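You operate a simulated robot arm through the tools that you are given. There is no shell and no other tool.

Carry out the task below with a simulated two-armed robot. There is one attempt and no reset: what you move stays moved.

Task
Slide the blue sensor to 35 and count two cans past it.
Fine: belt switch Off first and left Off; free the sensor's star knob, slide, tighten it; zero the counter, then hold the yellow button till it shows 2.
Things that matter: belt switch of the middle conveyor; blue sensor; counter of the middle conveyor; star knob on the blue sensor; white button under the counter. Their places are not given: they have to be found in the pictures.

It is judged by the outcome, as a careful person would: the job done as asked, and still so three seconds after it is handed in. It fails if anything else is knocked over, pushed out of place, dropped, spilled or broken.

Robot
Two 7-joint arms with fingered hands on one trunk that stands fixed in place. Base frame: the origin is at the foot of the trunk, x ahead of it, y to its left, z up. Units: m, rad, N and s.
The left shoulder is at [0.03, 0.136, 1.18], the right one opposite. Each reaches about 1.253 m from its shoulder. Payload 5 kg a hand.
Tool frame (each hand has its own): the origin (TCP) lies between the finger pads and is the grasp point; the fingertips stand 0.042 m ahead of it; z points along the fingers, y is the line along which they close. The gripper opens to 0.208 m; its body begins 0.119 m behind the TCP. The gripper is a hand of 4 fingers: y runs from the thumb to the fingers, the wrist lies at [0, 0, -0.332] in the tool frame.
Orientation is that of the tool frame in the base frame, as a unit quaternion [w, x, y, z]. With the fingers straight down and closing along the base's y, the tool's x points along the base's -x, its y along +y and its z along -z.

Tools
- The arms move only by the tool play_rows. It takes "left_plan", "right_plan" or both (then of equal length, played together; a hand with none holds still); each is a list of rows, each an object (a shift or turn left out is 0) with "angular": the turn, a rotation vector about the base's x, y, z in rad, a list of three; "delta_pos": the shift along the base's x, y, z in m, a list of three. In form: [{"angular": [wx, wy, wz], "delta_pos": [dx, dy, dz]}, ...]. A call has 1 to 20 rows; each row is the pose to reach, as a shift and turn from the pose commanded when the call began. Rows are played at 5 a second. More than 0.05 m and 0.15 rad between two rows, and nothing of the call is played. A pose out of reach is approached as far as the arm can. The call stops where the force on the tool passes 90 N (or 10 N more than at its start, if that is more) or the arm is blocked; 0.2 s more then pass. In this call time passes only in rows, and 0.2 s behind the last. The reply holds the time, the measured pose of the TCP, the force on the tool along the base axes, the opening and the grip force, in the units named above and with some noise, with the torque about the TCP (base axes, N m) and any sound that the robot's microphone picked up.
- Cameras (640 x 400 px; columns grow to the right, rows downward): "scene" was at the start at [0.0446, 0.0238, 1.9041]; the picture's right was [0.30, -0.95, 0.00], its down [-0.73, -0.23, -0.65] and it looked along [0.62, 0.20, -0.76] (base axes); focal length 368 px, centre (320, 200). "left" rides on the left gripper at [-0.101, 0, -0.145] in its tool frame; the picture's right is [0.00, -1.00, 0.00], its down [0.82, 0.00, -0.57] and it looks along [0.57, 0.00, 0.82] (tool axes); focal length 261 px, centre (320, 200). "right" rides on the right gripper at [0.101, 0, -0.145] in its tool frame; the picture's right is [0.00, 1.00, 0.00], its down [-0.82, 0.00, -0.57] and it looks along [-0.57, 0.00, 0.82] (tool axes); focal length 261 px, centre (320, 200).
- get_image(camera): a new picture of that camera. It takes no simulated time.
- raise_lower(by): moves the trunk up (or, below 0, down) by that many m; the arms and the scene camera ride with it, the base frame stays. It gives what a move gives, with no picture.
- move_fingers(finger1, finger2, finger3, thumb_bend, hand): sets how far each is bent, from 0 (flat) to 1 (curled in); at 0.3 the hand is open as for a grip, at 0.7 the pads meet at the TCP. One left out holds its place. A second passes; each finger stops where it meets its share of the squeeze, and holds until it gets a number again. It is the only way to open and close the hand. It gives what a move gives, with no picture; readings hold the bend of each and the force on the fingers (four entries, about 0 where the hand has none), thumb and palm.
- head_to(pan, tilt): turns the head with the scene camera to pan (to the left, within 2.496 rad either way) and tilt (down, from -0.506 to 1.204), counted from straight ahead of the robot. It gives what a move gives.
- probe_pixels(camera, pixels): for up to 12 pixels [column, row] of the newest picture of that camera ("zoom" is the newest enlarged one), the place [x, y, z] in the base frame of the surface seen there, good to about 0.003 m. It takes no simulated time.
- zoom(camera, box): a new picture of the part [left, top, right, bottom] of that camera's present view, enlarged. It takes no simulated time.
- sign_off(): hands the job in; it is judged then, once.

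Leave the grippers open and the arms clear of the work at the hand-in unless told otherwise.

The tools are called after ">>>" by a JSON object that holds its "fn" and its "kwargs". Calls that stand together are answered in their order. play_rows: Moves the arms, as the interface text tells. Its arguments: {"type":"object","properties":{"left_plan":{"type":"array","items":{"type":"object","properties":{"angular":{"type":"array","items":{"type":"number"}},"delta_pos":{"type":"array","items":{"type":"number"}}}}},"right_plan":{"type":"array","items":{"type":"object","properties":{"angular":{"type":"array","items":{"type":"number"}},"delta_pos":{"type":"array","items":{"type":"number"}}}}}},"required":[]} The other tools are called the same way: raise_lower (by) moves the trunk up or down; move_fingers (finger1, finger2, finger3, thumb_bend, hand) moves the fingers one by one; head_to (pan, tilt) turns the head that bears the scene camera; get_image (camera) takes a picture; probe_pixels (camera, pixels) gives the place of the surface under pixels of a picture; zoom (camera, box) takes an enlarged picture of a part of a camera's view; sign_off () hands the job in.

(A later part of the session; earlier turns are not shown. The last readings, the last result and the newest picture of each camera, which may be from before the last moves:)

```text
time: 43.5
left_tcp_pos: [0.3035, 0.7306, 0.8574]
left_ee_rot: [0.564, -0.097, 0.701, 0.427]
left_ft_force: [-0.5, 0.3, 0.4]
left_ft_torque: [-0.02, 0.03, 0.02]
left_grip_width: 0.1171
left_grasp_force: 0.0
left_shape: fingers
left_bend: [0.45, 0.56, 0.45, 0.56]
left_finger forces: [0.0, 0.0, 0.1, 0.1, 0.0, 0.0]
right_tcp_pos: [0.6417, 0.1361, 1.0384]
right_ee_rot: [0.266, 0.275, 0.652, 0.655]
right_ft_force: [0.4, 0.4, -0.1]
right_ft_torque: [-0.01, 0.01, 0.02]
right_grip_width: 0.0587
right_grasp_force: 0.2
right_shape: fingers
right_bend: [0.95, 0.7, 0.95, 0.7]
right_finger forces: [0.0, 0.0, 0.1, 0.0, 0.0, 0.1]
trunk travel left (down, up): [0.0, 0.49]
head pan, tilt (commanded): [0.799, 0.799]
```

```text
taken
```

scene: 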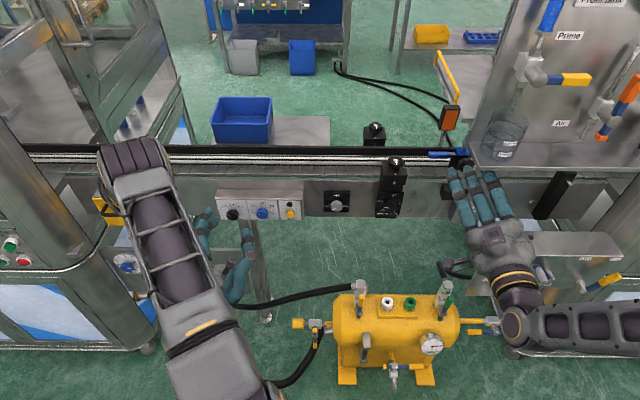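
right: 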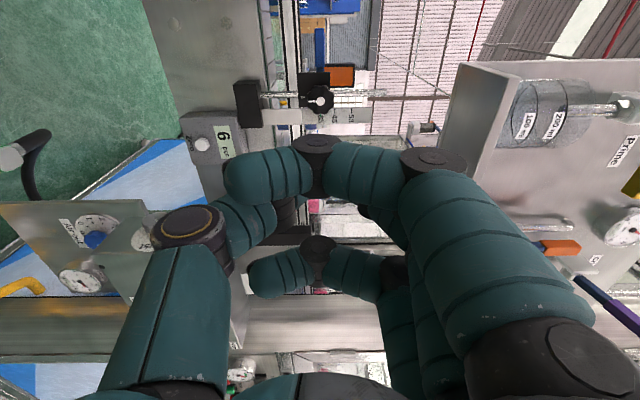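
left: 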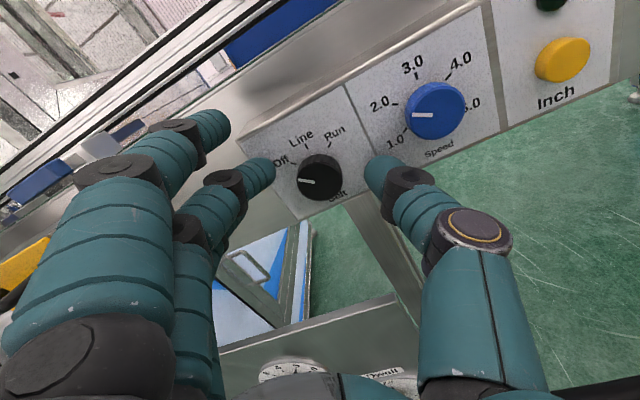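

The pinch is formed. I look from the scene camera to find the pinched fingertip's place.

>>> {"fn": "zoom", "kwargs": {"camera": "scene", "box": [430, 150, 550, 300]}}

```text
2.67 times, centred on (490, 225) of scene
```

zoom: 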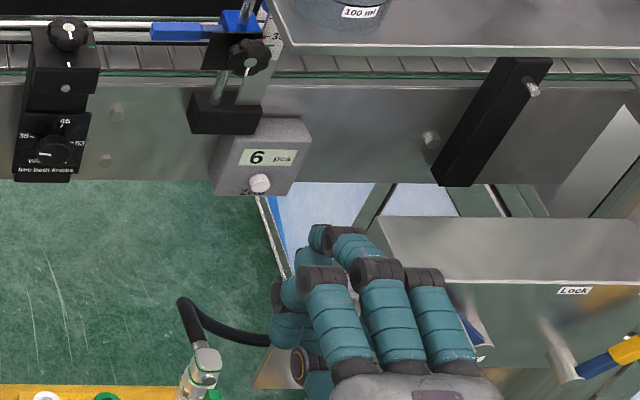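

I probe points on the fingers around zoom (320,240) to locate the pinch tip.

>>> {"fn": "probe_pixels", "kwargs": {"camera": "zoom", "pixels": [[316, 240], [325, 232], [345, 240], [355, 250], [305, 262], [320, 275], [290, 295], [378, 268], [285, 325], [425, 275], [260, 183], [265, 157]]}}

```text
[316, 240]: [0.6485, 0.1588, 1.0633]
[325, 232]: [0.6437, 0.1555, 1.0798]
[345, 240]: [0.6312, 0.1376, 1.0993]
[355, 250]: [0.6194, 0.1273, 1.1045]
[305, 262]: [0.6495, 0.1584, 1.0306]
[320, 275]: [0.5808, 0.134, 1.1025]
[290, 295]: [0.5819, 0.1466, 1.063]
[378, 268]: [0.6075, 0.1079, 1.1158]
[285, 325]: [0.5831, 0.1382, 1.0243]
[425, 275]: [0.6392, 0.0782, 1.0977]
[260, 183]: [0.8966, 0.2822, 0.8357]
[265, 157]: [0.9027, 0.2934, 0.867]
```

The pinched tip protrudes ~3 cm ahead of the TCP while the curled fingers stay ~4 cm behind it – good for pressing. I pitch the hand 35° down and bring it to a standoff before the Zero button (TCP ≈ (0.798,0.192,0.90)).

>>> {"fn": "play_rows", "kwargs": {"right_plan": [{"delta_pos": [0.0, -0.01, -0.02], "angular": [-0.0617, 0.0617, 0]}, {"delta_pos": [0.02, -0.005, -0.045], "angular": [-0.1234, 0.1234, 0]}, {"delta_pos": [0.045, 0.005, -0.07], "angular": [-0.1851, 0.1851, 0]}, {"delta_pos": [0.073, 0.018, -0.09], "angular": [-0.2469, 0.2469, 0]}, {"delta_pos": [0.101, 0.031, -0.11], "angular": [-0.3086, 0.3086, 0]}, {"delta_pos": [0.129, 0.044, -0.125], "angular": [-0.3703, 0.3703, 0]}, {"delta_pos": [0.156, 0.0562, -0.139], "angular": [-0.432, 0.432, 0]}]}}

>>> {"fn": "get_image", "kwargs": {"camera": "right"}}

>>> {"fn": "zoom", "kwargs": {"camera": "scene", "box": [430, 150, 550, 300]}}

```text
time: 45.1
left_tcp_pos: [0.3046, 0.7317, 0.8572]
left_ee_rot: [0.564, -0.097, 0.701, 0.426]
left_ft_force: [-0.1, 0.4, 0.1]
left_ft_torque: [0.0, 0.01, 0.0]
left_grip_width: 0.1172
left_grasp_force: 0.1
left_shape: fingers
left_bend: [0.45, 0.56, 0.45, 0.56]
left_finger forces: [0.0, 0.0, 0.0, 0.0, 0.0, 0.0]
right_tcp_pos: [0.7977, 0.1917, 0.8993]
right_ee_rot: [0.174, 0.346, 0.817, 0.427]
right_ft_force: [0.1, 0.3, -1.6]
right_ft_torque: [0.02, -0.04, -0.01]
right_grip_width: 0.059
right_grasp_force: 0.1
right_shape: fingers
right_bend: [0.95, 0.7, 0.95, 0.7]
right_finger forces: [0.0, 0.1, 0.0, 0.0, 0.0, 0.0]
trunk travel left (down, up): [0.0, 0.49]
head pan, tilt (commanded): [0.799, 0.799]
```

```text
taken
```

right: 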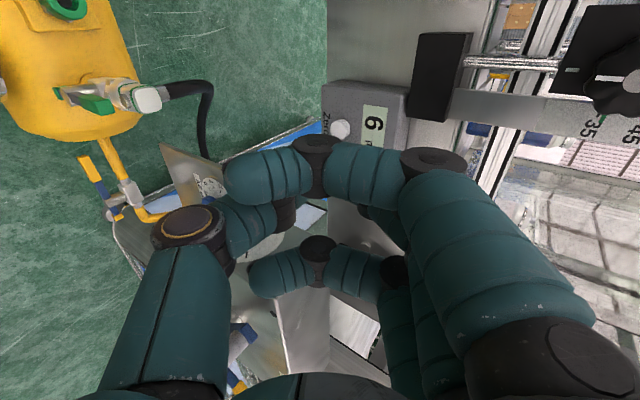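

```text
2.67 times, centred on (490, 225) of scene
```

zoom: 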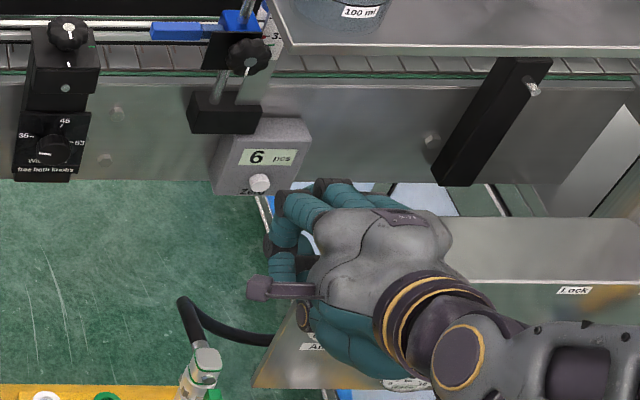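

The button shows at (343,130) in the right picture, as predicted. I check the valve box's end plate next to the hand before descending.

>>> {"fn": "probe_pixels", "kwargs": {"camera": "zoom", "pixels": [[262, 378], [285, 335], [297, 310], [300, 360], [330, 375], [313, 347], [405, 385], [260, 183], [235, 180], [470, 250], [440, 222], [300, 225]]}}

>>> {"fn": "probe_pixels", "kwargs": {"camera": "right", "pixels": [[343, 130], [330, 110], [355, 95], [165, 150], [190, 175], [205, 190], [240, 165], [120, 230], [310, 120], [430, 70]]}}

```text
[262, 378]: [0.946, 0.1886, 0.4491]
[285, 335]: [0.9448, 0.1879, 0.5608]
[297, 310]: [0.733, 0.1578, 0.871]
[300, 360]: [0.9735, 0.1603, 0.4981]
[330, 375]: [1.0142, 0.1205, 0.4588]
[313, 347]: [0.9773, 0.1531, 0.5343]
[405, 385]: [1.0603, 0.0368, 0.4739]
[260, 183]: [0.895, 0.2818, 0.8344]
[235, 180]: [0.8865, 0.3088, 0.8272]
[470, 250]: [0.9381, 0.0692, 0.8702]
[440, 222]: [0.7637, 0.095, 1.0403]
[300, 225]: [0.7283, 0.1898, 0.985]
```

```text
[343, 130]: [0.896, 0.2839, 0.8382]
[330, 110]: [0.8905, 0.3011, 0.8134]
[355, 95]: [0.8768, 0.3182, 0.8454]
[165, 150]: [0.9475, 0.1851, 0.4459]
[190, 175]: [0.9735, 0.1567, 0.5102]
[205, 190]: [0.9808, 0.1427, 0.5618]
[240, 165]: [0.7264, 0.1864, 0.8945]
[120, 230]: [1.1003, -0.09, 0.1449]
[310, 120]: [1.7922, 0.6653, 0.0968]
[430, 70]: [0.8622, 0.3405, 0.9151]
```

The button averages (0.8947,0.284,0.837); counter face about 1 cm behind it. The nearby valve knob is at z≈0.80, u≈0.50 – clear. I move to just short of the button.

>>> {"fn": "play_rows", "kwargs": {"right_plan": [{"delta_pos": [0.007, 0.004, -0.02]}, {"delta_pos": [0.016, 0.013, -0.04]}, {"delta_pos": [0.026, 0.023, -0.06]}, {"delta_pos": [0.0355, 0.032, -0.0763]}, {"delta_pos": [0.0445, 0.0409, -0.0763]}]}}

>>> {"fn": "get_image", "kwargs": {"camera": "right"}}

>>> {"fn": "zoom", "kwargs": {"camera": "scene", "box": [430, 170, 530, 270]}}

```text
time: 46.3
left_tcp_pos: [0.3031, 0.7301, 0.8584]
left_ee_rot: [0.564, -0.098, 0.7, 0.427]
left_ft_force: [-0.2, -0.1, 0.7]
left_ft_torque: [-0.03, -0.01, 0.02]
left_grip_width: 0.1173
left_grasp_force: 0.1
left_shape: fingers
left_bend: [0.45, 0.56, 0.45, 0.56]
left_finger forces: [0.0, 0.1, 0.0, 0.1, 0.0, 0.0]
right_tcp_pos: [0.8416, 0.2321, 0.8239]
right_ee_rot: [0.174, 0.346, 0.817, 0.428]
right_ft_force: [0.5, -0.4, 0.8]
right_ft_torque: [0.0, -0.01, 0.03]
right_grip_width: 0.059
right_grasp_force: 0.1
right_shape: fingers
right_bend: [0.95, 0.7, 0.95, 0.7]
right_finger forces: [0.0, 0.1, 0.0, 0.0, 0.1, 0.0]
trunk travel left (down, up): [0.0, 0.49]
head pan, tilt (commanded): [0.799, 0.799]
```

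```text
taken
```

right: 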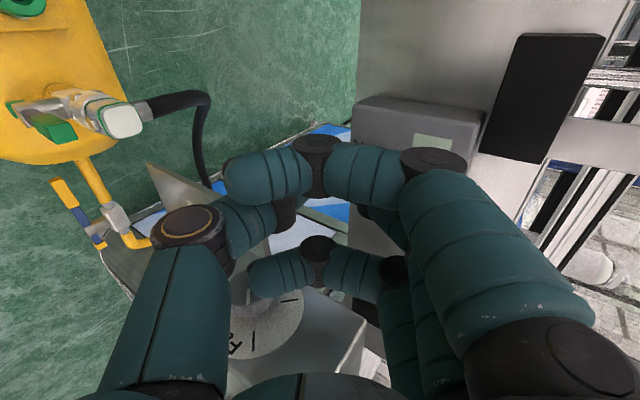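

```text
4.00 times, centred on (480, 220) of scene
```

zoom: 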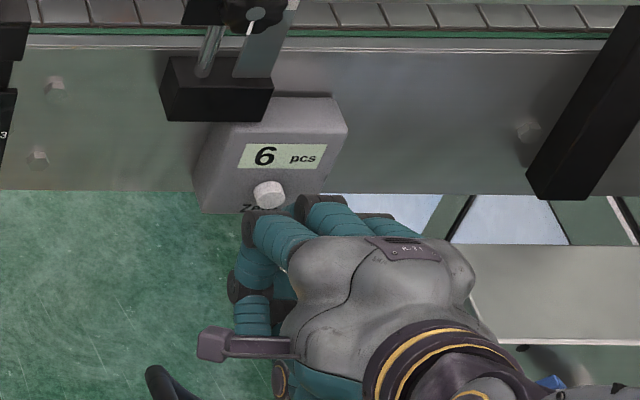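

I probe finger points in the scene zoom to check their alignment to the button.

>>> {"fn": "probe_pixels", "kwargs": {"camera": "zoom", "pixels": [[303, 207], [320, 200], [335, 215], [250, 220], [262, 215], [285, 235], [245, 250], [240, 285], [375, 217], [268, 195], [270, 250], [290, 285]]}}

```text
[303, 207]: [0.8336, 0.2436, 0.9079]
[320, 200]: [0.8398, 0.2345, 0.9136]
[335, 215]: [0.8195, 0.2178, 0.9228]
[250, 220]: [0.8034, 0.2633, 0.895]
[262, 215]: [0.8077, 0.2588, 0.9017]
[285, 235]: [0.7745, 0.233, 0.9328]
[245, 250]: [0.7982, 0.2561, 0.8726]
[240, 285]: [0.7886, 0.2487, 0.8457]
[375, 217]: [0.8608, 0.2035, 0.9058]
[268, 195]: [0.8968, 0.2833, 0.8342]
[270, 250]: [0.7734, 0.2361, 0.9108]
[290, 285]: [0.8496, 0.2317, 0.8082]
```

The finger's forward-most part is ~2.5 cm above the TCP height, so I lower 12 mm and advance 22 mm to just before contact.

>>> {"fn": "play_rows", "kwargs": {"right_plan": [{"delta_pos": [0.0, 0.0, -0.012]}, {"delta_pos": [0.006, 0.006, -0.012]}, {"delta_pos": [0.012, 0.012, -0.012]}, {"delta_pos": [0.0155, 0.0155, -0.012]}]}}

>>> {"fn": "zoom", "kwargs": {"camera": "scene", "box": [450, 190, 510, 250]}}

>>> {"fn": "zoom", "kwargs": {"camera": "right", "box": [220, 90, 440, 230]}}

```text
time: 47.3
left_tcp_pos: [0.3036, 0.7311, 0.8584]
left_ee_rot: [0.564, -0.097, 0.7, 0.427]
left_ft_force: [0.3, 0.1, 0.5]
left_ft_torque: [0.01, 0.0, 0.03]
left_grip_width: 0.1173
left_grasp_force: 0.2
left_shape: fingers
left_bend: [0.45, 0.56, 0.45, 0.56]
left_finger forces: [0.1, 0.0, 0.0, 0.0, 0.1, 0.0]
right_tcp_pos: [0.8573, 0.2489, 0.8112]
right_ee_rot: [0.173, 0.345, 0.817, 0.428]
right_ft_force: [0.1, -0.2, -0.5]
right_ft_torque: [-0.01, -0.04, -0.03]
right_grip_width: 0.059
right_grasp_force: 0.0
right_shape: fingers
right_bend: [0.95, 0.7, 0.95, 0.7]
right_finger forces: [0.0, 0.0, 0.1, 0.0, 0.0, 0.0]
trunk travel left (down, up): [0.0, 0.49]
head pan, tilt (commanded): [0.799, 0.799]
```

```text
6.67 times, centred on (480, 220) of scene
```

zoom: 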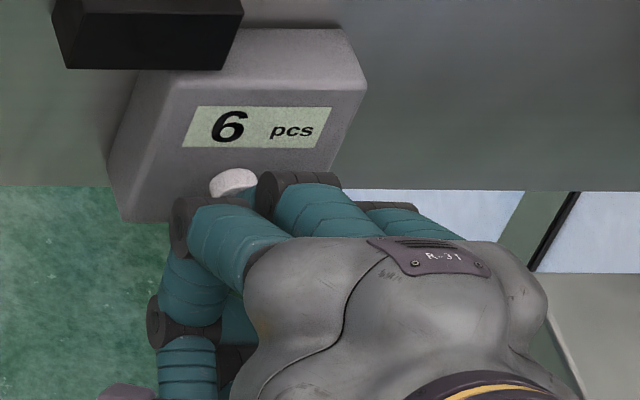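

```text
2.86 times, centred on (330, 160) of right
```

zoom: 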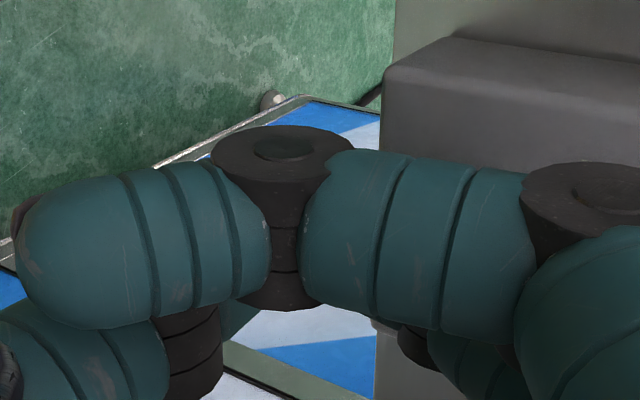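

Display "6 pcs" stays visible. I advance 6 mm and watch for contact force.

>>> {"fn": "play_rows", "kwargs": {"right_plan": [{"delta_pos": [0.002, 0.002, 0]}, {"delta_pos": [0.0042, 0.0042, 0]}]}}

>>> {"fn": "zoom", "kwargs": {"camera": "scene", "box": [450, 190, 510, 250]}}

```text
time: 47.9
left_tcp_pos: [0.3037, 0.7318, 0.8581]
left_ee_rot: [0.564, -0.098, 0.7, 0.427]
left_ft_force: [-0.6, 0.1, -0.4]
left_ft_torque: [-0.02, 0.02, 0.01]
left_grip_width: 0.1173
left_grasp_force: 0.0
left_shape: fingers
left_bend: [0.45, 0.56, 0.45, 0.56]
left_finger forces: [0.0, 0.1, 0.1, 0.0, 0.0, 0.0]
right_tcp_pos: [0.8611, 0.253, 0.8118]
right_ee_rot: [0.173, 0.346, 0.817, 0.427]
right_ft_force: [0.4, 0.1, 0.3]
right_ft_torque: [-0.01, -0.02, -0.01]
right_grip_width: 0.0589
right_grasp_force: 0.1
right_shape: fingers
right_bend: [0.95, 0.7, 0.95, 0.7]
right_finger forces: [0.0, 0.0, 0.0, 0.0, 0.0, 0.1]
trunk travel left (down, up): [0.0, 0.49]
head pan, tilt (commanded): [0.799, 0.799]
```

```text
6.67 times, centred on (480, 220) of scene
```

zoom: 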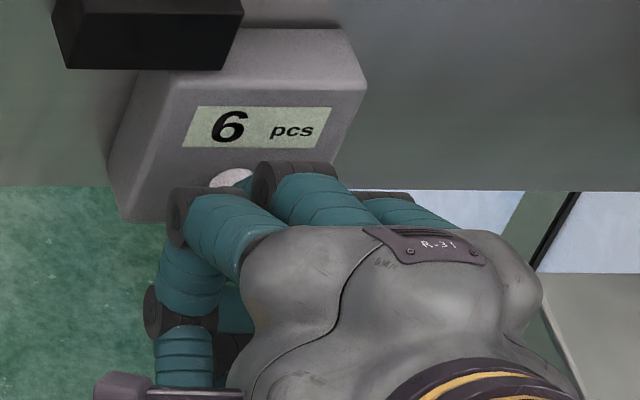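

No contact yet. I advance another 5 mm.

>>> {"fn": "play_rows", "kwargs": {"right_plan": [{"delta_pos": [0.0018, 0.0018, 0]}, {"delta_pos": [0.0035, 0.0035, 0]}]}}

>>> {"fn": "zoom", "kwargs": {"camera": "scene", "box": [450, 190, 510, 250]}}

```text
time: 48.5
left_tcp_pos: [0.3034, 0.7324, 0.8584]
left_ee_rot: [0.564, -0.097, 0.701, 0.427]
left_ft_force: [0.3, 0.6, -1.0]
left_ft_torque: [0.0, 0.01, 0.0]
left_grip_width: 0.1172
left_grasp_force: 0.0
left_shape: fingers
left_bend: [0.45, 0.56, 0.45, 0.56]
left_finger forces: [0.0, 0.0, 0.1, 0.0, 0.1, 0.1]
right_tcp_pos: [0.8654, 0.2569, 0.8111]
right_ee_rot: [0.174, 0.346, 0.816, 0.429]
right_ft_force: [-1.5, -1.5, 0.9]
right_ft_torque: [0.04, 0.01, 0.0]
right_grip_width: 0.059
right_grasp_force: 0.7
right_shape: fingers
right_bend: [0.95, 0.7, 0.95, 0.7]
right_finger forces: [0.1, 2.0, 0.0, 0.0, 0.1, 0.0]
trunk travel left (down, up): [0.0, 0.49]
head pan, tilt (commanded): [0.799, 0.799]
```

```text
6.67 times, centred on (480, 220) of scene
```

zoom: 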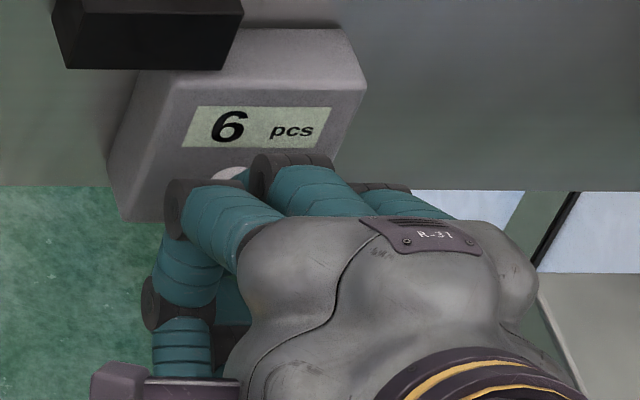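

Contact: finger 2 feels 2 N. I press 3 mm further.

>>> {"fn": "play_rows", "kwargs": {"right_plan": [{"delta_pos": [0.001, 0.001, 0]}, {"delta_pos": [0.0021, 0.0021, 0]}]}}

>>> {"fn": "zoom", "kwargs": {"camera": "scene", "box": [450, 190, 510, 250]}}

```text
time: 49.1
left_tcp_pos: [0.3027, 0.7309, 0.8585]
left_ee_rot: [0.564, -0.097, 0.7, 0.426]
left_ft_force: [0.5, 0.9, -0.4]
left_ft_torque: [0.0, 0.0, 0.0]
left_grip_width: 0.1171
left_grasp_force: 0.1
left_shape: fingers
left_bend: [0.45, 0.56, 0.45, 0.56]
left_finger forces: [0.0, 0.0, 0.0, 0.0, 0.1, 0.0]
right_tcp_pos: [0.8676, 0.257, 0.811]
right_ee_rot: [0.173, 0.345, 0.817, 0.428]
right_ft_force: [-1.9, -2.4, 0.4]
right_ft_torque: [0.07, -0.03, -0.01]
right_grip_width: 0.0588
right_grasp_force: 1.4
right_shape: fingers
right_bend: [0.95, 0.7, 0.95, 0.7]
right_finger forces: [0.0, 2.8, 0.1, 0.0, 0.0, 0.1]
trunk travel left (down, up): [0.0, 0.49]
head pan, tilt (commanded): [0.799, 0.799]
heard: click
```

```text
6.67 times, centred on (480, 220) of scene
```

zoom: 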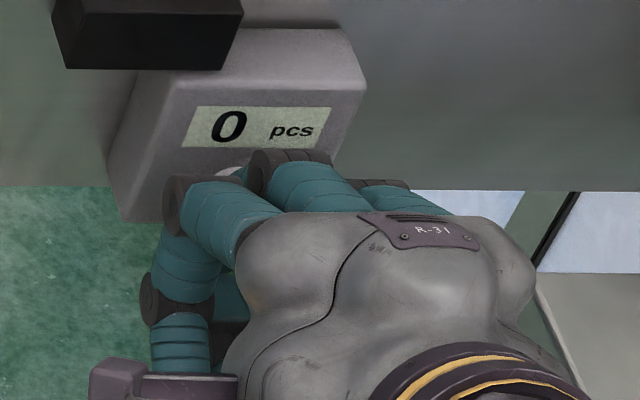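

Click heard and the display shows 0. I withdraw the right hand straight back, then up and away.

>>> {"fn": "play_rows", "kwargs": {"right_plan": [{"delta_pos": [-0.006, -0.006, 0]}, {"delta_pos": [-0.018, -0.018, 0]}, {"delta_pos": [-0.032, -0.032, 0.005]}, {"delta_pos": [-0.045, -0.045, 0.03]}, {"delta_pos": [-0.058, -0.058, 0.06]}, {"delta_pos": [-0.075, -0.07, 0.088]}, {"delta_pos": [-0.1, -0.09, 0.11]}, {"delta_pos": [-0.13, -0.11, 0.13]}, {"delta_pos": [-0.16, -0.13, 0.15]}, {"delta_pos": [-0.19, -0.15, 0.165]}, {"delta_pos": [-0.22, -0.175, 0.18]}, {"delta_pos": [-0.25, -0.2, 0.19]}, {"delta_pos": [-0.27, -0.23, 0.2]}, {"delta_pos": [-0.29, -0.26, 0.21]}]}}

>>> {"fn": "get_image", "kwargs": {"camera": "scene"}}

>>> {"fn": "zoom", "kwargs": {"camera": "scene", "box": [420, 140, 520, 230]}}

```text
time: 52.1
left_tcp_pos: [0.3017, 0.7315, 0.8575]
left_ee_rot: [0.564, -0.098, 0.7, 0.427]
left_ft_force: [-0.2, -0.4, -0.5]
left_ft_torque: [0.0, 0.03, -0.06]
left_grip_width: 0.1173
left_grasp_force: 0.1
left_shape: fingers
left_bend: [0.45, 0.56, 0.45, 0.56]
left_finger forces: [0.1, 0.0, 0.0, 0.0, 0.0, 0.0]
right_tcp_pos: [0.5759, -0.0016, 1.0233]
right_ee_rot: [0.173, 0.345, 0.817, 0.428]
right_ft_force: [-0.7, 1.1, -0.3]
right_ft_torque: [0.03, -0.02, -0.04]
right_grip_width: 0.0589
right_grasp_force: 0.1
right_shape: fingers
right_bend: [0.95, 0.7, 0.95, 0.7]
right_finger forces: [0.1, 0.0, 0.0, 0.0, 0.0, 0.0]
trunk travel left (down, up): [0.0, 0.49]
head pan, tilt (commanded): [0.799, 0.799]
```

```text
taken
```

scene: 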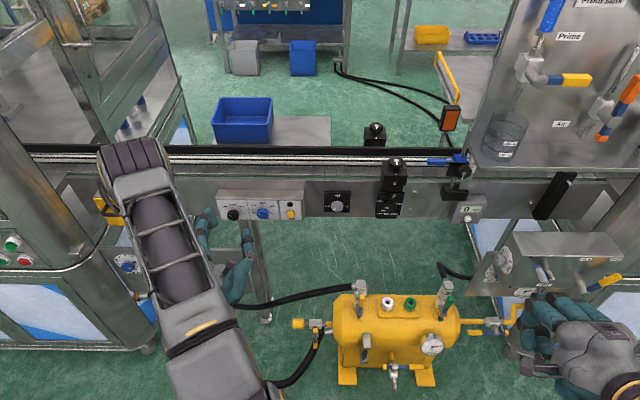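

```text
4.44 times, centred on (470, 185) of scene
```

zoom: 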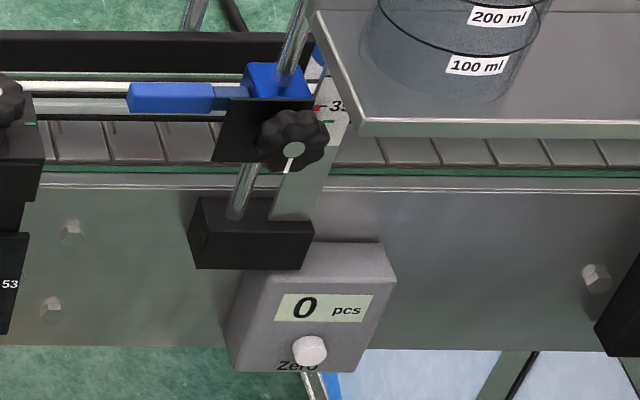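

Counter reads 0, sensor sits at 35. Now the left hand: I form the same pinch (5 cm clear of the switch knob) and zoom on the yellow button to locate it.

>>> {"fn": "move_fingers", "kwargs": {"hand": "left", "finger1": 0.95, "finger2": 0.7, "finger3": 0.95, "thumb_bend": 0.7}}

>>> {"fn": "zoom", "kwargs": {"camera": "scene", "box": [190, 170, 320, 260]}}

>>> {"fn": "probe_pixels", "kwargs": {"camera": "zoom", "pixels": [[498, 198], [498, 190], [492, 203], [503, 203], [498, 160], [475, 200], [365, 190], [210, 200], [120, 190], [150, 215], [180, 230], [280, 235]]}}

```text
time: 53.1
left_tcp_pos: [0.3036, 0.7314, 0.8571]
left_ee_rot: [0.564, -0.097, 0.7, 0.427]
left_ft_force: [0.4, -0.4, 0.3]
left_ft_torque: [-0.05, -0.01, 0.0]
left_grip_width: 0.0587
left_grasp_force: 0.0
left_shape: fingers
left_bend: [0.95, 0.7, 0.95, 0.7]
left_finger forces: [0.1, 0.1, 0.0, 0.0, 0.0, 0.0]
right_tcp_pos: [0.5759, -0.0009, 1.0214]
right_ee_rot: [0.173, 0.345, 0.817, 0.428]
right_ft_force: [-0.2, -0.1, 0.6]
right_ft_torque: [-0.01, -0.04, -0.01]
right_grip_width: 0.0587
right_grasp_force: 0.1
right_shape: fingers
right_bend: [0.95, 0.7, 0.95, 0.7]
right_finger forces: [0.0, 0.1, 0.0, 0.0, 0.0, 0.0]
trunk travel left (down, up): [0.0, 0.49]
head pan, tilt (commanded): [0.799, 0.799]
```

```text
4.44 times, centred on (255, 215) of scene
```

zoom: 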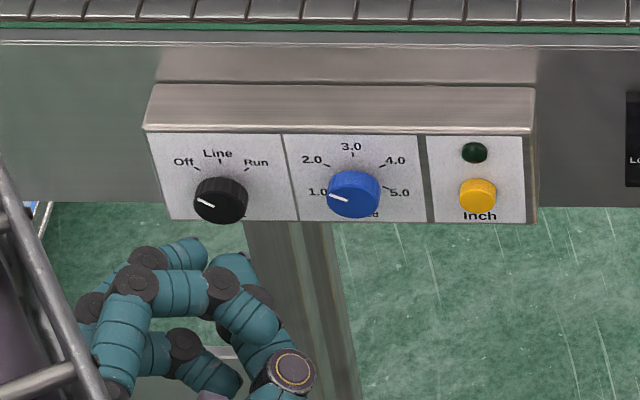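

```text
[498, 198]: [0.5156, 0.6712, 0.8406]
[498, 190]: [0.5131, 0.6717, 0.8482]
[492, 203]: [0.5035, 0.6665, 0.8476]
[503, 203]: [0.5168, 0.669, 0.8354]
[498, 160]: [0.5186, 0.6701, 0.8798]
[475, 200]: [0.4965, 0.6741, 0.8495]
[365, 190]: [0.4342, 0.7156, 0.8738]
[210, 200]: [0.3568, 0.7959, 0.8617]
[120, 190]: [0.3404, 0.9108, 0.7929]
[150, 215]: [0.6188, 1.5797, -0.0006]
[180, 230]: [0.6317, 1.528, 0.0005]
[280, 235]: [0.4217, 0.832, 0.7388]
```

Yellow button centre ≈ (0.497,0.673,0.850). With the trunk low the left arm would be folded too tightly there, so I raise the trunk 0.2 m (both hands have free space above).

>>> {"fn": "raise_lower", "kwargs": {"by": 0.2}}

>>> {"fn": "get_image", "kwargs": {"camera": "scene"}}

```text
time: 55.3
left_tcp_pos: [0.3033, 0.7324, 1.0573]
left_ee_rot: [0.564, -0.097, 0.7, 0.427]
left_ft_force: [0.4, -0.2, 0.5]
left_ft_torque: [-0.02, 0.0, 0.04]
left_grip_width: 0.059
left_grasp_force: 0.1
left_shape: fingers
left_bend: [0.95, 0.7, 0.95, 0.7]
left_finger forces: [0.1, 0.1, 0.0, 0.0, 0.0, 0.0]
right_tcp_pos: [0.5764, -0.0007, 1.2219]
right_ee_rot: [0.173, 0.346, 0.817, 0.429]
right_ft_force: [-0.5, -0.7, -0.2]
right_ft_torque: [-0.04, -0.02, 0.01]
right_grip_width: 0.0587
right_grasp_force: 0.0
right_shape: fingers
right_bend: [0.95, 0.7, 0.95, 0.7]
right_finger forces: [0.0, 0.0, 0.0, 0.1, 0.1, 0.0]
trunk travel left (down, up): [-0.2, 0.29]
head pan, tilt (commanded): [0.799, 0.799]
```

```text
taken
```

scene: 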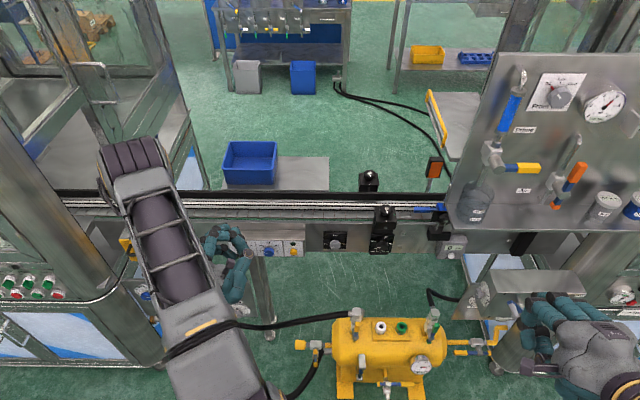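

I bring the left hand in front of the yellow button (TCP ≈ (0.438,0.601,0.845)), still 6 cm short.

>>> {"fn": "play_rows", "kwargs": {"left_plan": [{"delta_pos": [0.0193, -0.0187, -0.0303]}, {"delta_pos": [0.0386, -0.0374, -0.0606]}, {"delta_pos": [0.0579, -0.0561, -0.0909]}, {"delta_pos": [0.0772, -0.0748, -0.1212]}, {"delta_pos": [0.0965, -0.0935, -0.1515]}, {"delta_pos": [0.1158, -0.1122, -0.1818]}, {"delta_pos": [0.1351, -0.131, -0.212]}]}}

>>> {"fn": "get_image", "kwargs": {"camera": "left"}}

>>> {"fn": "zoom", "kwargs": {"camera": "scene", "box": [220, 200, 340, 290]}}

```text
time: 56.9
left_tcp_pos: [0.4395, 0.6004, 0.8452]
left_ee_rot: [0.563, -0.096, 0.7, 0.428]
left_ft_force: [0.0, -0.1, -0.2]
left_ft_torque: [-0.03, -0.01, 0.03]
left_grip_width: 0.0588
left_grasp_force: 0.0
left_shape: fingers
left_bend: [0.95, 0.7, 0.95, 0.7]
left_finger forces: [0.0, 0.0, 0.0, 0.1, 0.0, 0.0]
right_tcp_pos: [0.5782, -0.0024, 1.2226]
right_ee_rot: [0.173, 0.345, 0.818, 0.428]
right_ft_force: [0.9, -0.3, 0.1]
right_ft_torque: [0.02, 0.04, 0.04]
right_grip_width: 0.0587
right_grasp_force: 0.1
right_shape: fingers
right_bend: [0.95, 0.7, 0.95, 0.7]
right_finger forces: [0.0, 0.1, 0.0, 0.1, 0.0, 0.0]
trunk travel left (down, up): [-0.2, 0.29]
head pan, tilt (commanded): [0.799, 0.799]
```

```text
taken
```

left: 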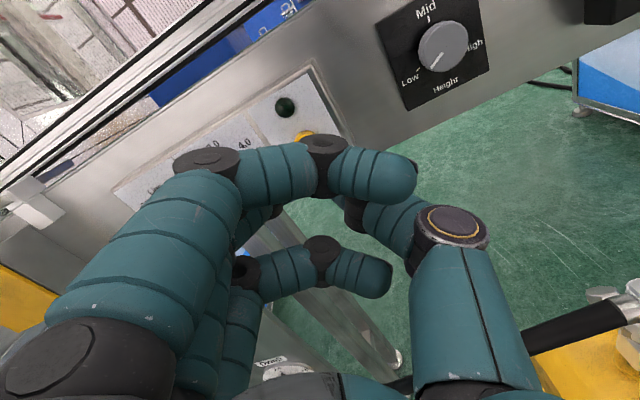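

```text
4.44 times, centred on (280, 245) of scene
```

zoom: 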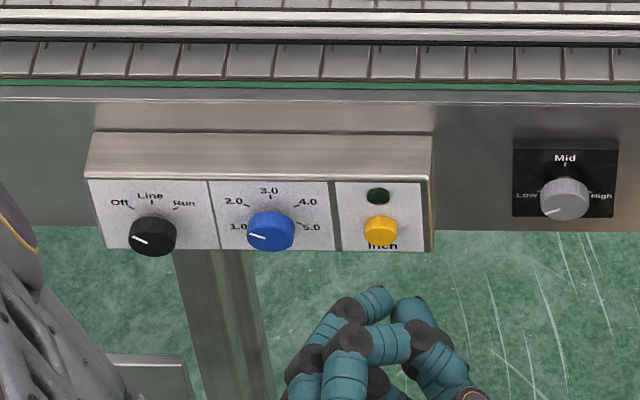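

The button is on the tip's line. I probe the pinched tip in the scene zoom (≈(375,295) and (410,305)) to check alignment.

>>> {"fn": "probe_pixels", "kwargs": {"camera": "zoom", "pixels": [[372, 295], [380, 300], [388, 310], [405, 305], [412, 315], [398, 312], [350, 310], [380, 340], [380, 232], [385, 238], [420, 340], [360, 305]]}}

```text
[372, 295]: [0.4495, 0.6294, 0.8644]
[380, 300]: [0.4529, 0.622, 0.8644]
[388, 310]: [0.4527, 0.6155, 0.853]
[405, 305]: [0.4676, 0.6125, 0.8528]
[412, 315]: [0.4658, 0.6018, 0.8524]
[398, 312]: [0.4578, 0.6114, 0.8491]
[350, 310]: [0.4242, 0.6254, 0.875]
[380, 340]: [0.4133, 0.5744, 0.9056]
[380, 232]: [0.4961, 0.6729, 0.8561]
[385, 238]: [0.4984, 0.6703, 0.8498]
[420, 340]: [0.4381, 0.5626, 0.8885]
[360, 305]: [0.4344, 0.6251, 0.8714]
```

Finger tip (u≈−0.127, z≈0.853) lines up with the button (u≈−0.1246, z≈0.852). I advance 55 mm, to ~8 mm before contact.

>>> {"fn": "play_rows", "kwargs": {"left_plan": [{"delta_pos": [0.008, 0.008, 0]}, {"delta_pos": [0.016, 0.016, 0]}, {"delta_pos": [0.024, 0.024, 0]}, {"delta_pos": [0.032, 0.032, 0]}, {"delta_pos": [0.0389, 0.0389, 0]}]}}

>>> {"fn": "zoom", "kwargs": {"camera": "scene", "box": [220, 200, 340, 290]}}

>>> {"fn": "zoom", "kwargs": {"camera": "scene", "box": [400, 180, 480, 265]}}

```text
time: 58.1
left_tcp_pos: [0.4777, 0.6397, 0.8458]
left_ee_rot: [0.564, -0.098, 0.7, 0.427]
left_ft_force: [-5.5, -4.1, 1.6]
left_ft_torque: [0.08, -0.07, 0.08]
left_grip_width: 0.0587
left_grasp_force: 3.5
left_shape: fingers
left_bend: [0.95, 0.7, 0.95, 0.7]
left_finger forces: [0.1, 7.2, 0.1, 0.0, 0.1, 0.0]
right_tcp_pos: [0.5759, -0.0018, 1.2221]
right_ee_rot: [0.173, 0.346, 0.816, 0.429]
right_ft_force: [-0.1, 0.1, -0.4]
right_ft_torque: [-0.02, 0.0, 0.05]
right_grip_width: 0.0589
right_grasp_force: 0.0
right_shape: fingers
right_bend: [0.95, 0.7, 0.95, 0.7]
right_finger forces: [0.1, 0.0, 0.1, 0.0, 0.0, 0.1]
trunk travel left (down, up): [-0.2, 0.29]
head pan, tilt (commanded): [0.799, 0.799]
heard: click
```

```text
4.44 times, centred on (280, 245) of scene
```

zoom: 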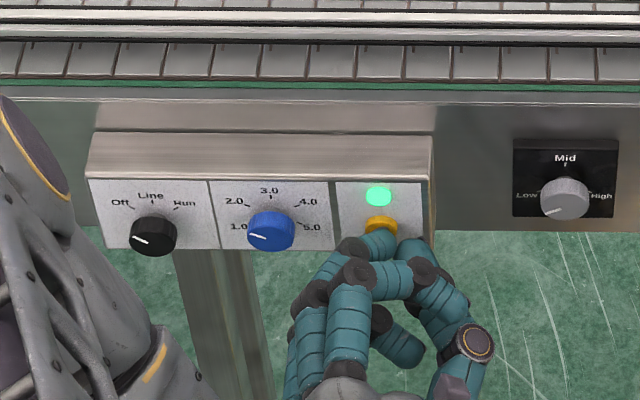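

```text
4.71 times, centred on (440, 222) of scene
```

zoom: 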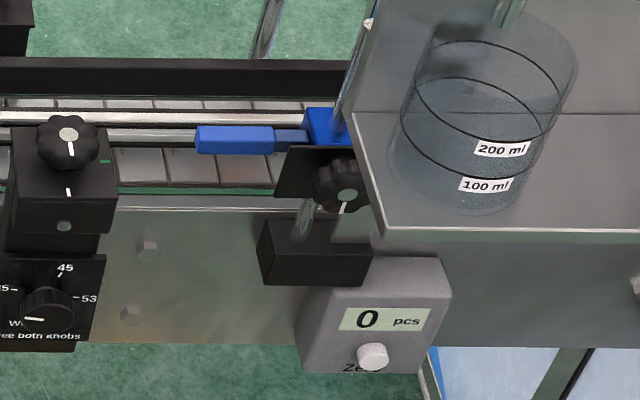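

The button is pressed earlier than expected: click, green lamp lit, 7 N, belt running. I hold still for about 1 s at a time and watch belt and counter.

>>> {"fn": "play_rows", "kwargs": {"left_plan": [{"delta_pos": [0, 0, 0]}, {"delta_pos": [0, 0, 0]}, {"delta_pos": [0, 0, 0]}, {"delta_pos": [0, 0, 0]}]}}

>>> {"fn": "get_image", "kwargs": {"camera": "scene"}}

>>> {"fn": "zoom", "kwargs": {"camera": "scene", "box": [400, 180, 480, 265]}}

```text
time: 59.1
left_tcp_pos: [0.4769, 0.6396, 0.8468]
left_ee_rot: [0.564, -0.098, 0.7, 0.427]
left_ft_force: [-11.0, -5.9, -0.2]
left_ft_torque: [0.08, -0.05, 0.25]
left_grip_width: 0.0588
left_grasp_force: 5.7
left_shape: fingers
left_bend: [0.95, 0.71, 0.95, 0.7]
left_finger forces: [0.0, 11.2, 0.0, 0.1, 0.1, 0.0]
right_tcp_pos: [0.5755, -0.0023, 1.2232]
right_ee_rot: [0.174, 0.345, 0.817, 0.427]
right_ft_force: [-0.1, -0.7, -0.8]
right_ft_torque: [0.03, -0.02, -0.01]
right_grip_width: 0.0589
right_grasp_force: 0.1
right_shape: fingers
right_bend: [0.95, 0.7, 0.95, 0.7]
right_finger forces: [0.0, 0.0, 0.0, 0.1, 0.1, 0.1]
trunk travel left (down, up): [-0.2, 0.29]
head pan, tilt (commanded): [0.799, 0.799]
```

```text
taken
```

scene: 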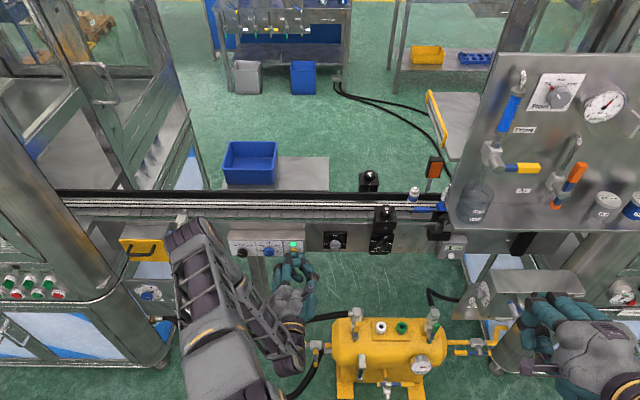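

```text
4.71 times, centred on (440, 222) of scene
```

zoom: 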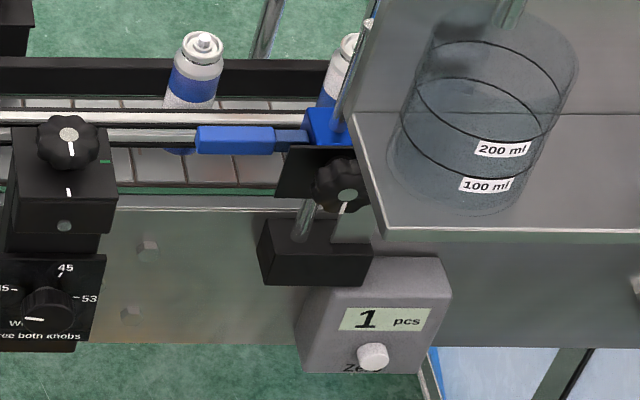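

Counter already shows 1; a second can is at zoom (195,85) just before the sensor, no third can near behind. I hold one short step (0.4 s) and look again.

>>> {"fn": "play_rows", "kwargs": {"left_plan": [{"delta_pos": [0, 0, 0]}]}}

>>> {"fn": "zoom", "kwargs": {"camera": "scene", "box": [360, 170, 480, 265]}}

```text
time: 59.5
left_tcp_pos: [0.4782, 0.6396, 0.8465]
left_ee_rot: [0.564, -0.098, 0.7, 0.427]
left_ft_force: [-11.2, -4.9, 0.6]
left_ft_torque: [0.0, -0.04, 0.26]
left_grip_width: 0.0589
left_grasp_force: 6.3
left_shape: fingers
left_bend: [0.95, 0.71, 0.95, 0.7]
left_finger forces: [0.0, 11.7, 0.0, 0.0, 0.0, 0.1]
right_tcp_pos: [0.5768, -0.0011, 1.2216]
right_ee_rot: [0.173, 0.345, 0.817, 0.428]
right_ft_force: [-0.5, 0.4, -0.1]
right_ft_torque: [0.0, -0.01, 0.02]
right_grip_width: 0.0586
right_grasp_force: 0.0
right_shape: fingers
right_bend: [0.95, 0.7, 0.95, 0.7]
right_finger forces: [0.0, 0.0, 0.0, 0.0, 0.0, 0.0]
trunk travel left (down, up): [-0.2, 0.29]
head pan, tilt (commanded): [0.799, 0.799]
```

```text
4.21 times, centred on (420, 218) of scene
```

zoom: 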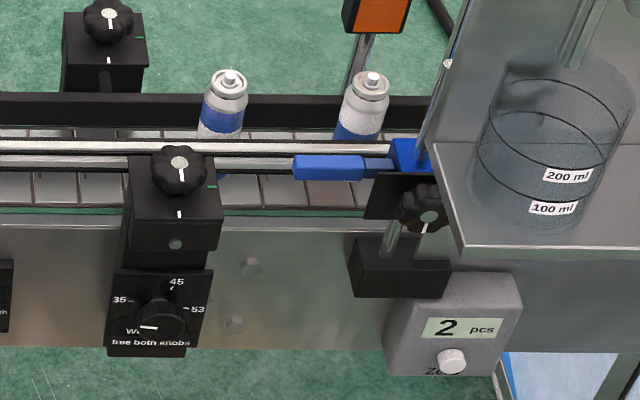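

Counter shows 2 – I release at once by drawing the hand straight back.

>>> {"fn": "play_rows", "kwargs": {"left_plan": [{"delta_pos": [-0.034, -0.034, 0]}, {"delta_pos": [-0.045, -0.045, 0]}]}}

>>> {"fn": "zoom", "kwargs": {"camera": "scene", "box": [360, 170, 480, 265]}}

>>> {"fn": "zoom", "kwargs": {"camera": "scene", "box": [220, 200, 340, 290]}}

```text
time: 60.1
left_tcp_pos: [0.4337, 0.5936, 0.8467]
left_ee_rot: [0.564, -0.098, 0.7, 0.427]
left_ft_force: [-0.3, 0.3, -0.1]
left_ft_torque: [0.02, -0.04, 0.02]
left_grip_width: 0.0586
left_grasp_force: 0.0
left_shape: fingers
left_bend: [0.95, 0.7, 0.95, 0.7]
left_finger forces: [0.0, 0.0, 0.0, 0.0, 0.0, 0.0]
right_tcp_pos: [0.5764, -0.0014, 1.2216]
right_ee_rot: [0.174, 0.346, 0.817, 0.428]
right_ft_force: [0.4, 0.2, -0.6]
right_ft_torque: [-0.02, 0.01, 0.04]
right_grip_width: 0.0591
right_grasp_force: 0.1
right_shape: fingers
right_bend: [0.95, 0.7, 0.95, 0.7]
right_finger forces: [0.0, 0.1, 0.1, 0.1, 0.0, 0.0]
trunk travel left (down, up): [-0.2, 0.29]
head pan, tilt (commanded): [0.799, 0.799]
```

```text
4.21 times, centred on (420, 218) of scene
```

zoom: 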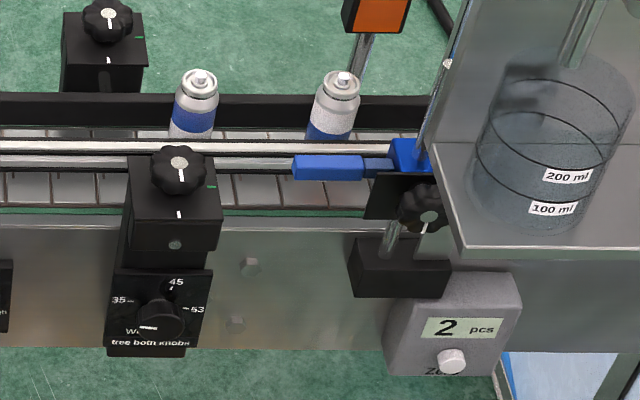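

```text
4.44 times, centred on (280, 245) of scene
```

zoom: 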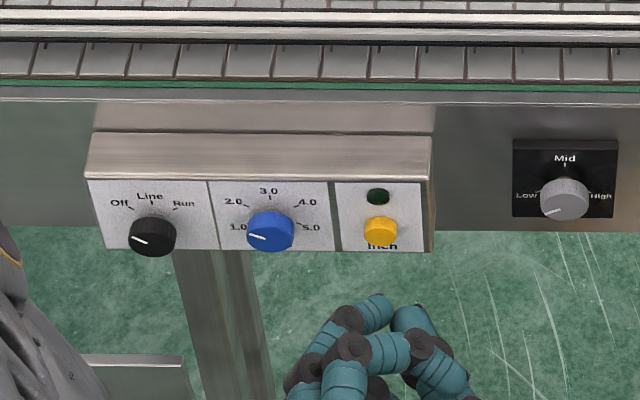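

Counter stays at 2, lamp off, cans (now at zoom (335,100) and (192,100)) stopped as the button was released. Now I move the left hand up and away along the earlier safe path.

>>> {"fn": "play_rows", "kwargs": {"left_plan": [{"delta_pos": [-0.0193, 0.0187, 0.0303]}, {"delta_pos": [-0.0386, 0.0374, 0.0606]}, {"delta_pos": [-0.0579, 0.0561, 0.0909]}, {"delta_pos": [-0.0772, 0.0748, 0.1212]}, {"delta_pos": [-0.0965, 0.0935, 0.1515]}, {"delta_pos": [-0.1158, 0.1122, 0.1818]}, {"delta_pos": [-0.1351, 0.131, 0.212]}]}}

>>> {"fn": "get_image", "kwargs": {"camera": "scene"}}

>>> {"fn": "zoom", "kwargs": {"camera": "scene", "box": [360, 170, 480, 265]}}

```text
time: 61.7
left_tcp_pos: [0.2976, 0.7254, 1.059]
left_ee_rot: [0.565, -0.099, 0.7, 0.426]
left_ft_force: [-0.3, -0.1, -0.2]
left_ft_torque: [-0.05, -0.02, -0.03]
left_grip_width: 0.0589
left_grasp_force: 0.1
left_shape: fingers
left_bend: [0.95, 0.7, 0.95, 0.7]
left_finger forces: [0.1, 0.1, 0.0, 0.1, 0.0, 0.1]
right_tcp_pos: [0.5769, -0.002, 1.2224]
right_ee_rot: [0.173, 0.345, 0.817, 0.428]
right_ft_force: [0.3, -0.5, 0.4]
right_ft_torque: [0.0, -0.07, -0.02]
right_grip_width: 0.059
right_grasp_force: 0.0
right_shape: fingers
right_bend: [0.95, 0.7, 0.95, 0.7]
right_finger forces: [0.1, 0.1, 0.0, 0.0, 0.1, 0.0]
trunk travel left (down, up): [-0.2, 0.29]
head pan, tilt (commanded): [0.799, 0.799]
```

```text
taken
```

scene: 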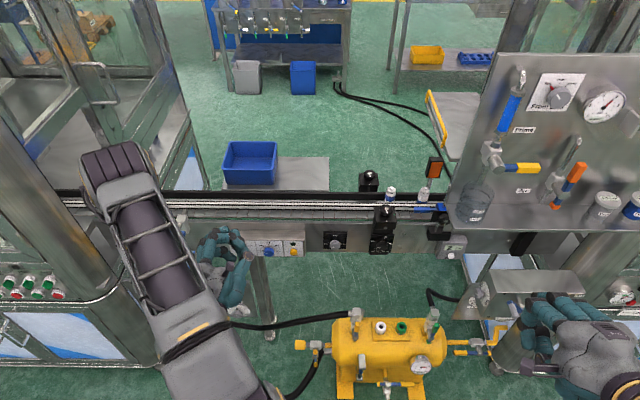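

```text
4.21 times, centred on (420, 218) of scene
```

zoom: 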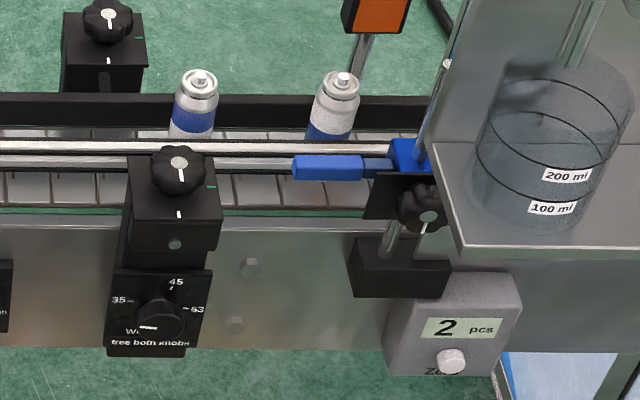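

Everything is still; counter 2. I open both hands now.

>>> {"fn": "move_fingers", "kwargs": {"hand": "left", "finger1": 0.3, "finger2": 0.3, "finger3": 0.3, "thumb_bend": 0.3}}

>>> {"fn": "move_fingers", "kwargs": {"hand": "right", "finger1": 0.3, "finger2": 0.3, "finger3": 0.3, "thumb_bend": 0.3}}

>>> {"fn": "get_image", "kwargs": {"camera": "left"}}

>>> {"fn": "get_image", "kwargs": {"camera": "right"}}

```text
time: 62.7
left_tcp_pos: [0.2982, 0.7256, 1.0576]
left_ee_rot: [0.564, -0.098, 0.7, 0.426]
left_ft_force: [-0.2, 0.4, -0.6]
left_ft_torque: [0.03, 0.01, 0.02]
left_grip_width: 0.2233
left_grasp_force: 0.1
left_shape: fingers
left_bend: [0.3, 0.3, 0.3, 0.3]
left_finger forces: [0.0, 0.0, 0.0, 0.1, 0.0, 0.0]
right_tcp_pos: [0.5771, -0.0016, 1.2219]
right_ee_rot: [0.173, 0.346, 0.817, 0.428]
right_ft_force: [-0.5, 0.0, 0.5]
right_ft_torque: [0.01, 0.01, 0.01]
right_grip_width: 0.059
right_grasp_force: 0.1
right_shape: fingers
right_bend: [0.95, 0.7, 0.95, 0.7]
right_finger forces: [0.0, 0.0, 0.0, 0.0, 0.1, 0.0]
trunk travel left (down, up): [-0.2, 0.29]
head pan, tilt (commanded): [0.799, 0.799]
```

```text
time: 63.7
left_tcp_pos: [0.298, 0.7247, 1.0583]
left_ee_rot: [0.564, -0.097, 0.7, 0.427]
left_ft_force: [-0.4, 0.7, 0.2]
left_ft_torque: [-0.01, 0.0, 0.03]
left_grip_width: 0.2232
left_grasp_force: 0.0
left_shape: fingers
left_bend: [0.3, 0.3, 0.3, 0.3]
left_finger forces: [0.0, 0.0, 0.1, 0.1, 0.0, 0.1]
right_tcp_pos: [0.5764, -0.0011, 1.2222]
right_ee_rot: [0.174, 0.345, 0.817, 0.428]
right_ft_force: [0.3, 0.0, 0.1]
right_ft_torque: [-0.03, -0.01, -0.03]
right_grip_width: 0.2232
right_grasp_force: 0.0
right_shape: fingers
right_bend: [0.3, 0.3, 0.3, 0.3]
right_finger forces: [0.1, 0.0, 0.0, 0.0, 0.0, 0.1]
trunk travel left (down, up): [-0.2, 0.29]
head pan, tilt (commanded): [0.799, 0.799]
```

```text
taken
```

left: 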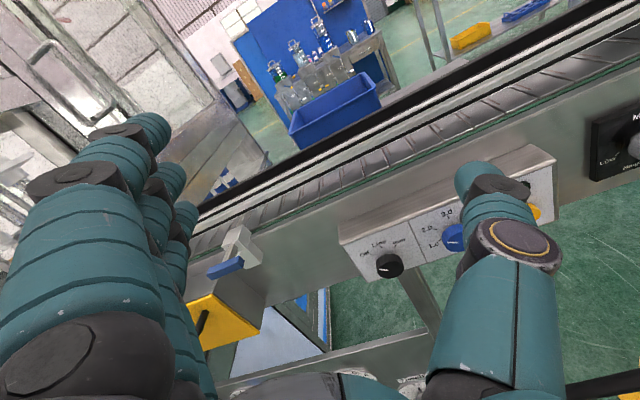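

```text
taken
```

right: 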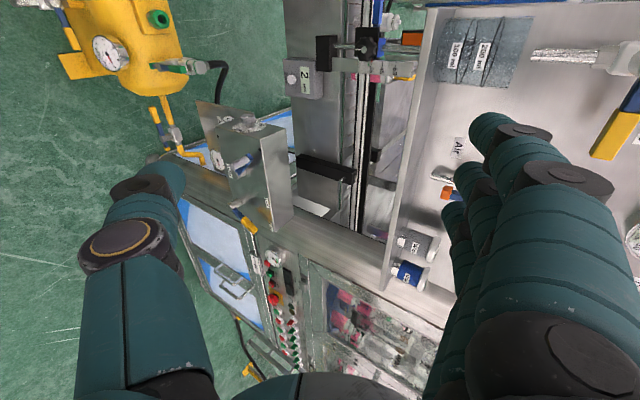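

I zoom on the belt switch from the left camera, and on the sensor from the right camera, for a final check.

>>> {"fn": "zoom", "kwargs": {"camera": "left", "box": [350, 225, 430, 285]}}

>>> {"fn": "zoom", "kwargs": {"camera": "right", "box": [330, 10, 420, 90]}}

>>> {"fn": "zoom", "kwargs": {"camera": "scene", "box": [225, 225, 275, 265]}}

```text
6.67 times, centred on (390, 255) of left
```

zoom: 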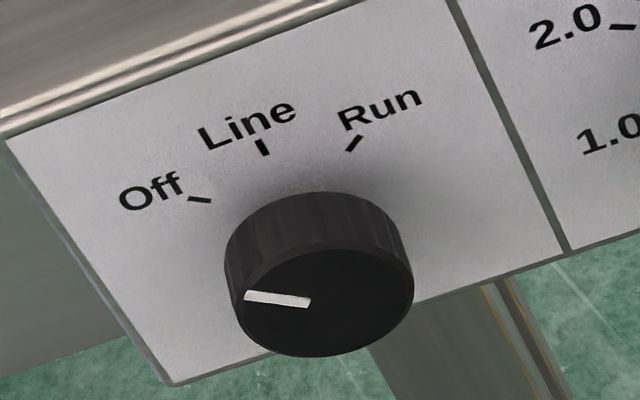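

```text
5.00 times, centred on (375, 50) of right
```

zoom: 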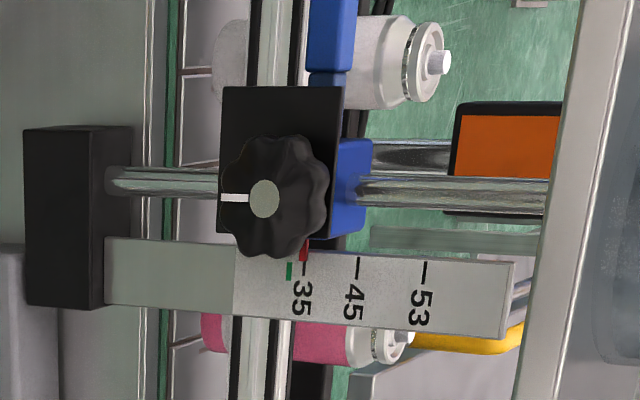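

```text
10.00 times, centred on (250, 245) of scene
```

zoom: 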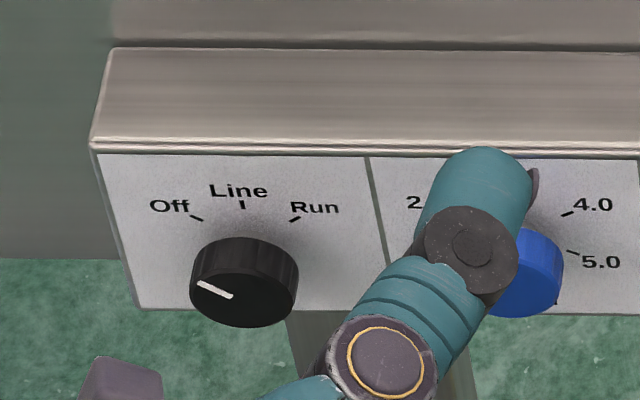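

The switch pointer is parallel to the Off tick, the red pointer is at 35, knob line on its mark, counter 2. I lift the left hand a bit further away from the box, and take a last look.

>>> {"fn": "play_rows", "kwargs": {"left_plan": [{"delta_pos": [-0.009, 0.009, 0.02]}, {"delta_pos": [-0.018, 0.018, 0.04]}, {"delta_pos": [-0.027, 0.027, 0.06]}, {"delta_pos": [-0.035, 0.035, 0.08]}]}}

>>> {"fn": "get_image", "kwargs": {"camera": "scene"}}

>>> {"fn": "zoom", "kwargs": {"camera": "scene", "box": [360, 170, 480, 265]}}

```text
time: 64.7
left_tcp_pos: [0.2628, 0.7604, 1.1391]
left_ee_rot: [0.564, -0.097, 0.701, 0.426]
left_ft_force: [1.3, 0.2, 0.9]
left_ft_torque: [-0.01, 0.0, 0.0]
left_grip_width: 0.2234
left_grasp_force: 0.0
left_shape: fingers
left_bend: [0.3, 0.3, 0.3, 0.3]
left_finger forces: [0.0, 0.1, 0.1, 0.1, 0.0, 0.0]
right_tcp_pos: [0.5771, -0.0019, 1.2224]
right_ee_rot: [0.173, 0.345, 0.817, 0.428]
right_ft_force: [0.7, -0.6, -0.5]
right_ft_torque: [0.0, -0.02, 0.03]
right_grip_width: 0.2236
right_grasp_force: 0.1
right_shape: fingers
right_bend: [0.3, 0.3, 0.3, 0.3]
right_finger forces: [0.1, 0.1, 0.0, 0.1, 0.0, 0.0]
trunk travel left (down, up): [-0.2, 0.29]
head pan, tilt (commanded): [0.799, 0.799]
```

```text
taken
```

scene: 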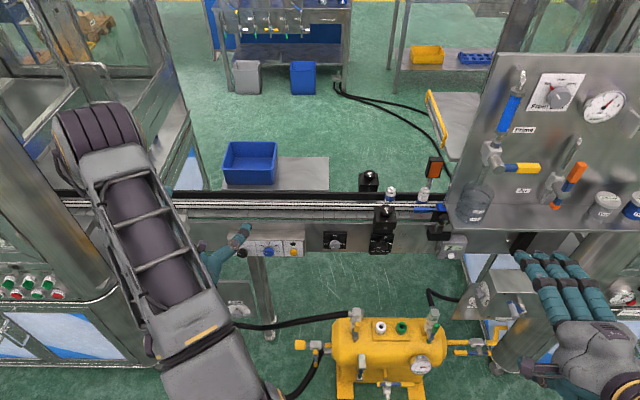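

```text
4.21 times, centred on (420, 218) of scene
```

zoom: 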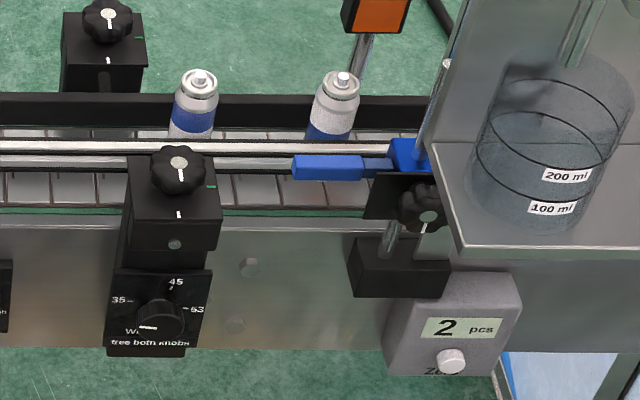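

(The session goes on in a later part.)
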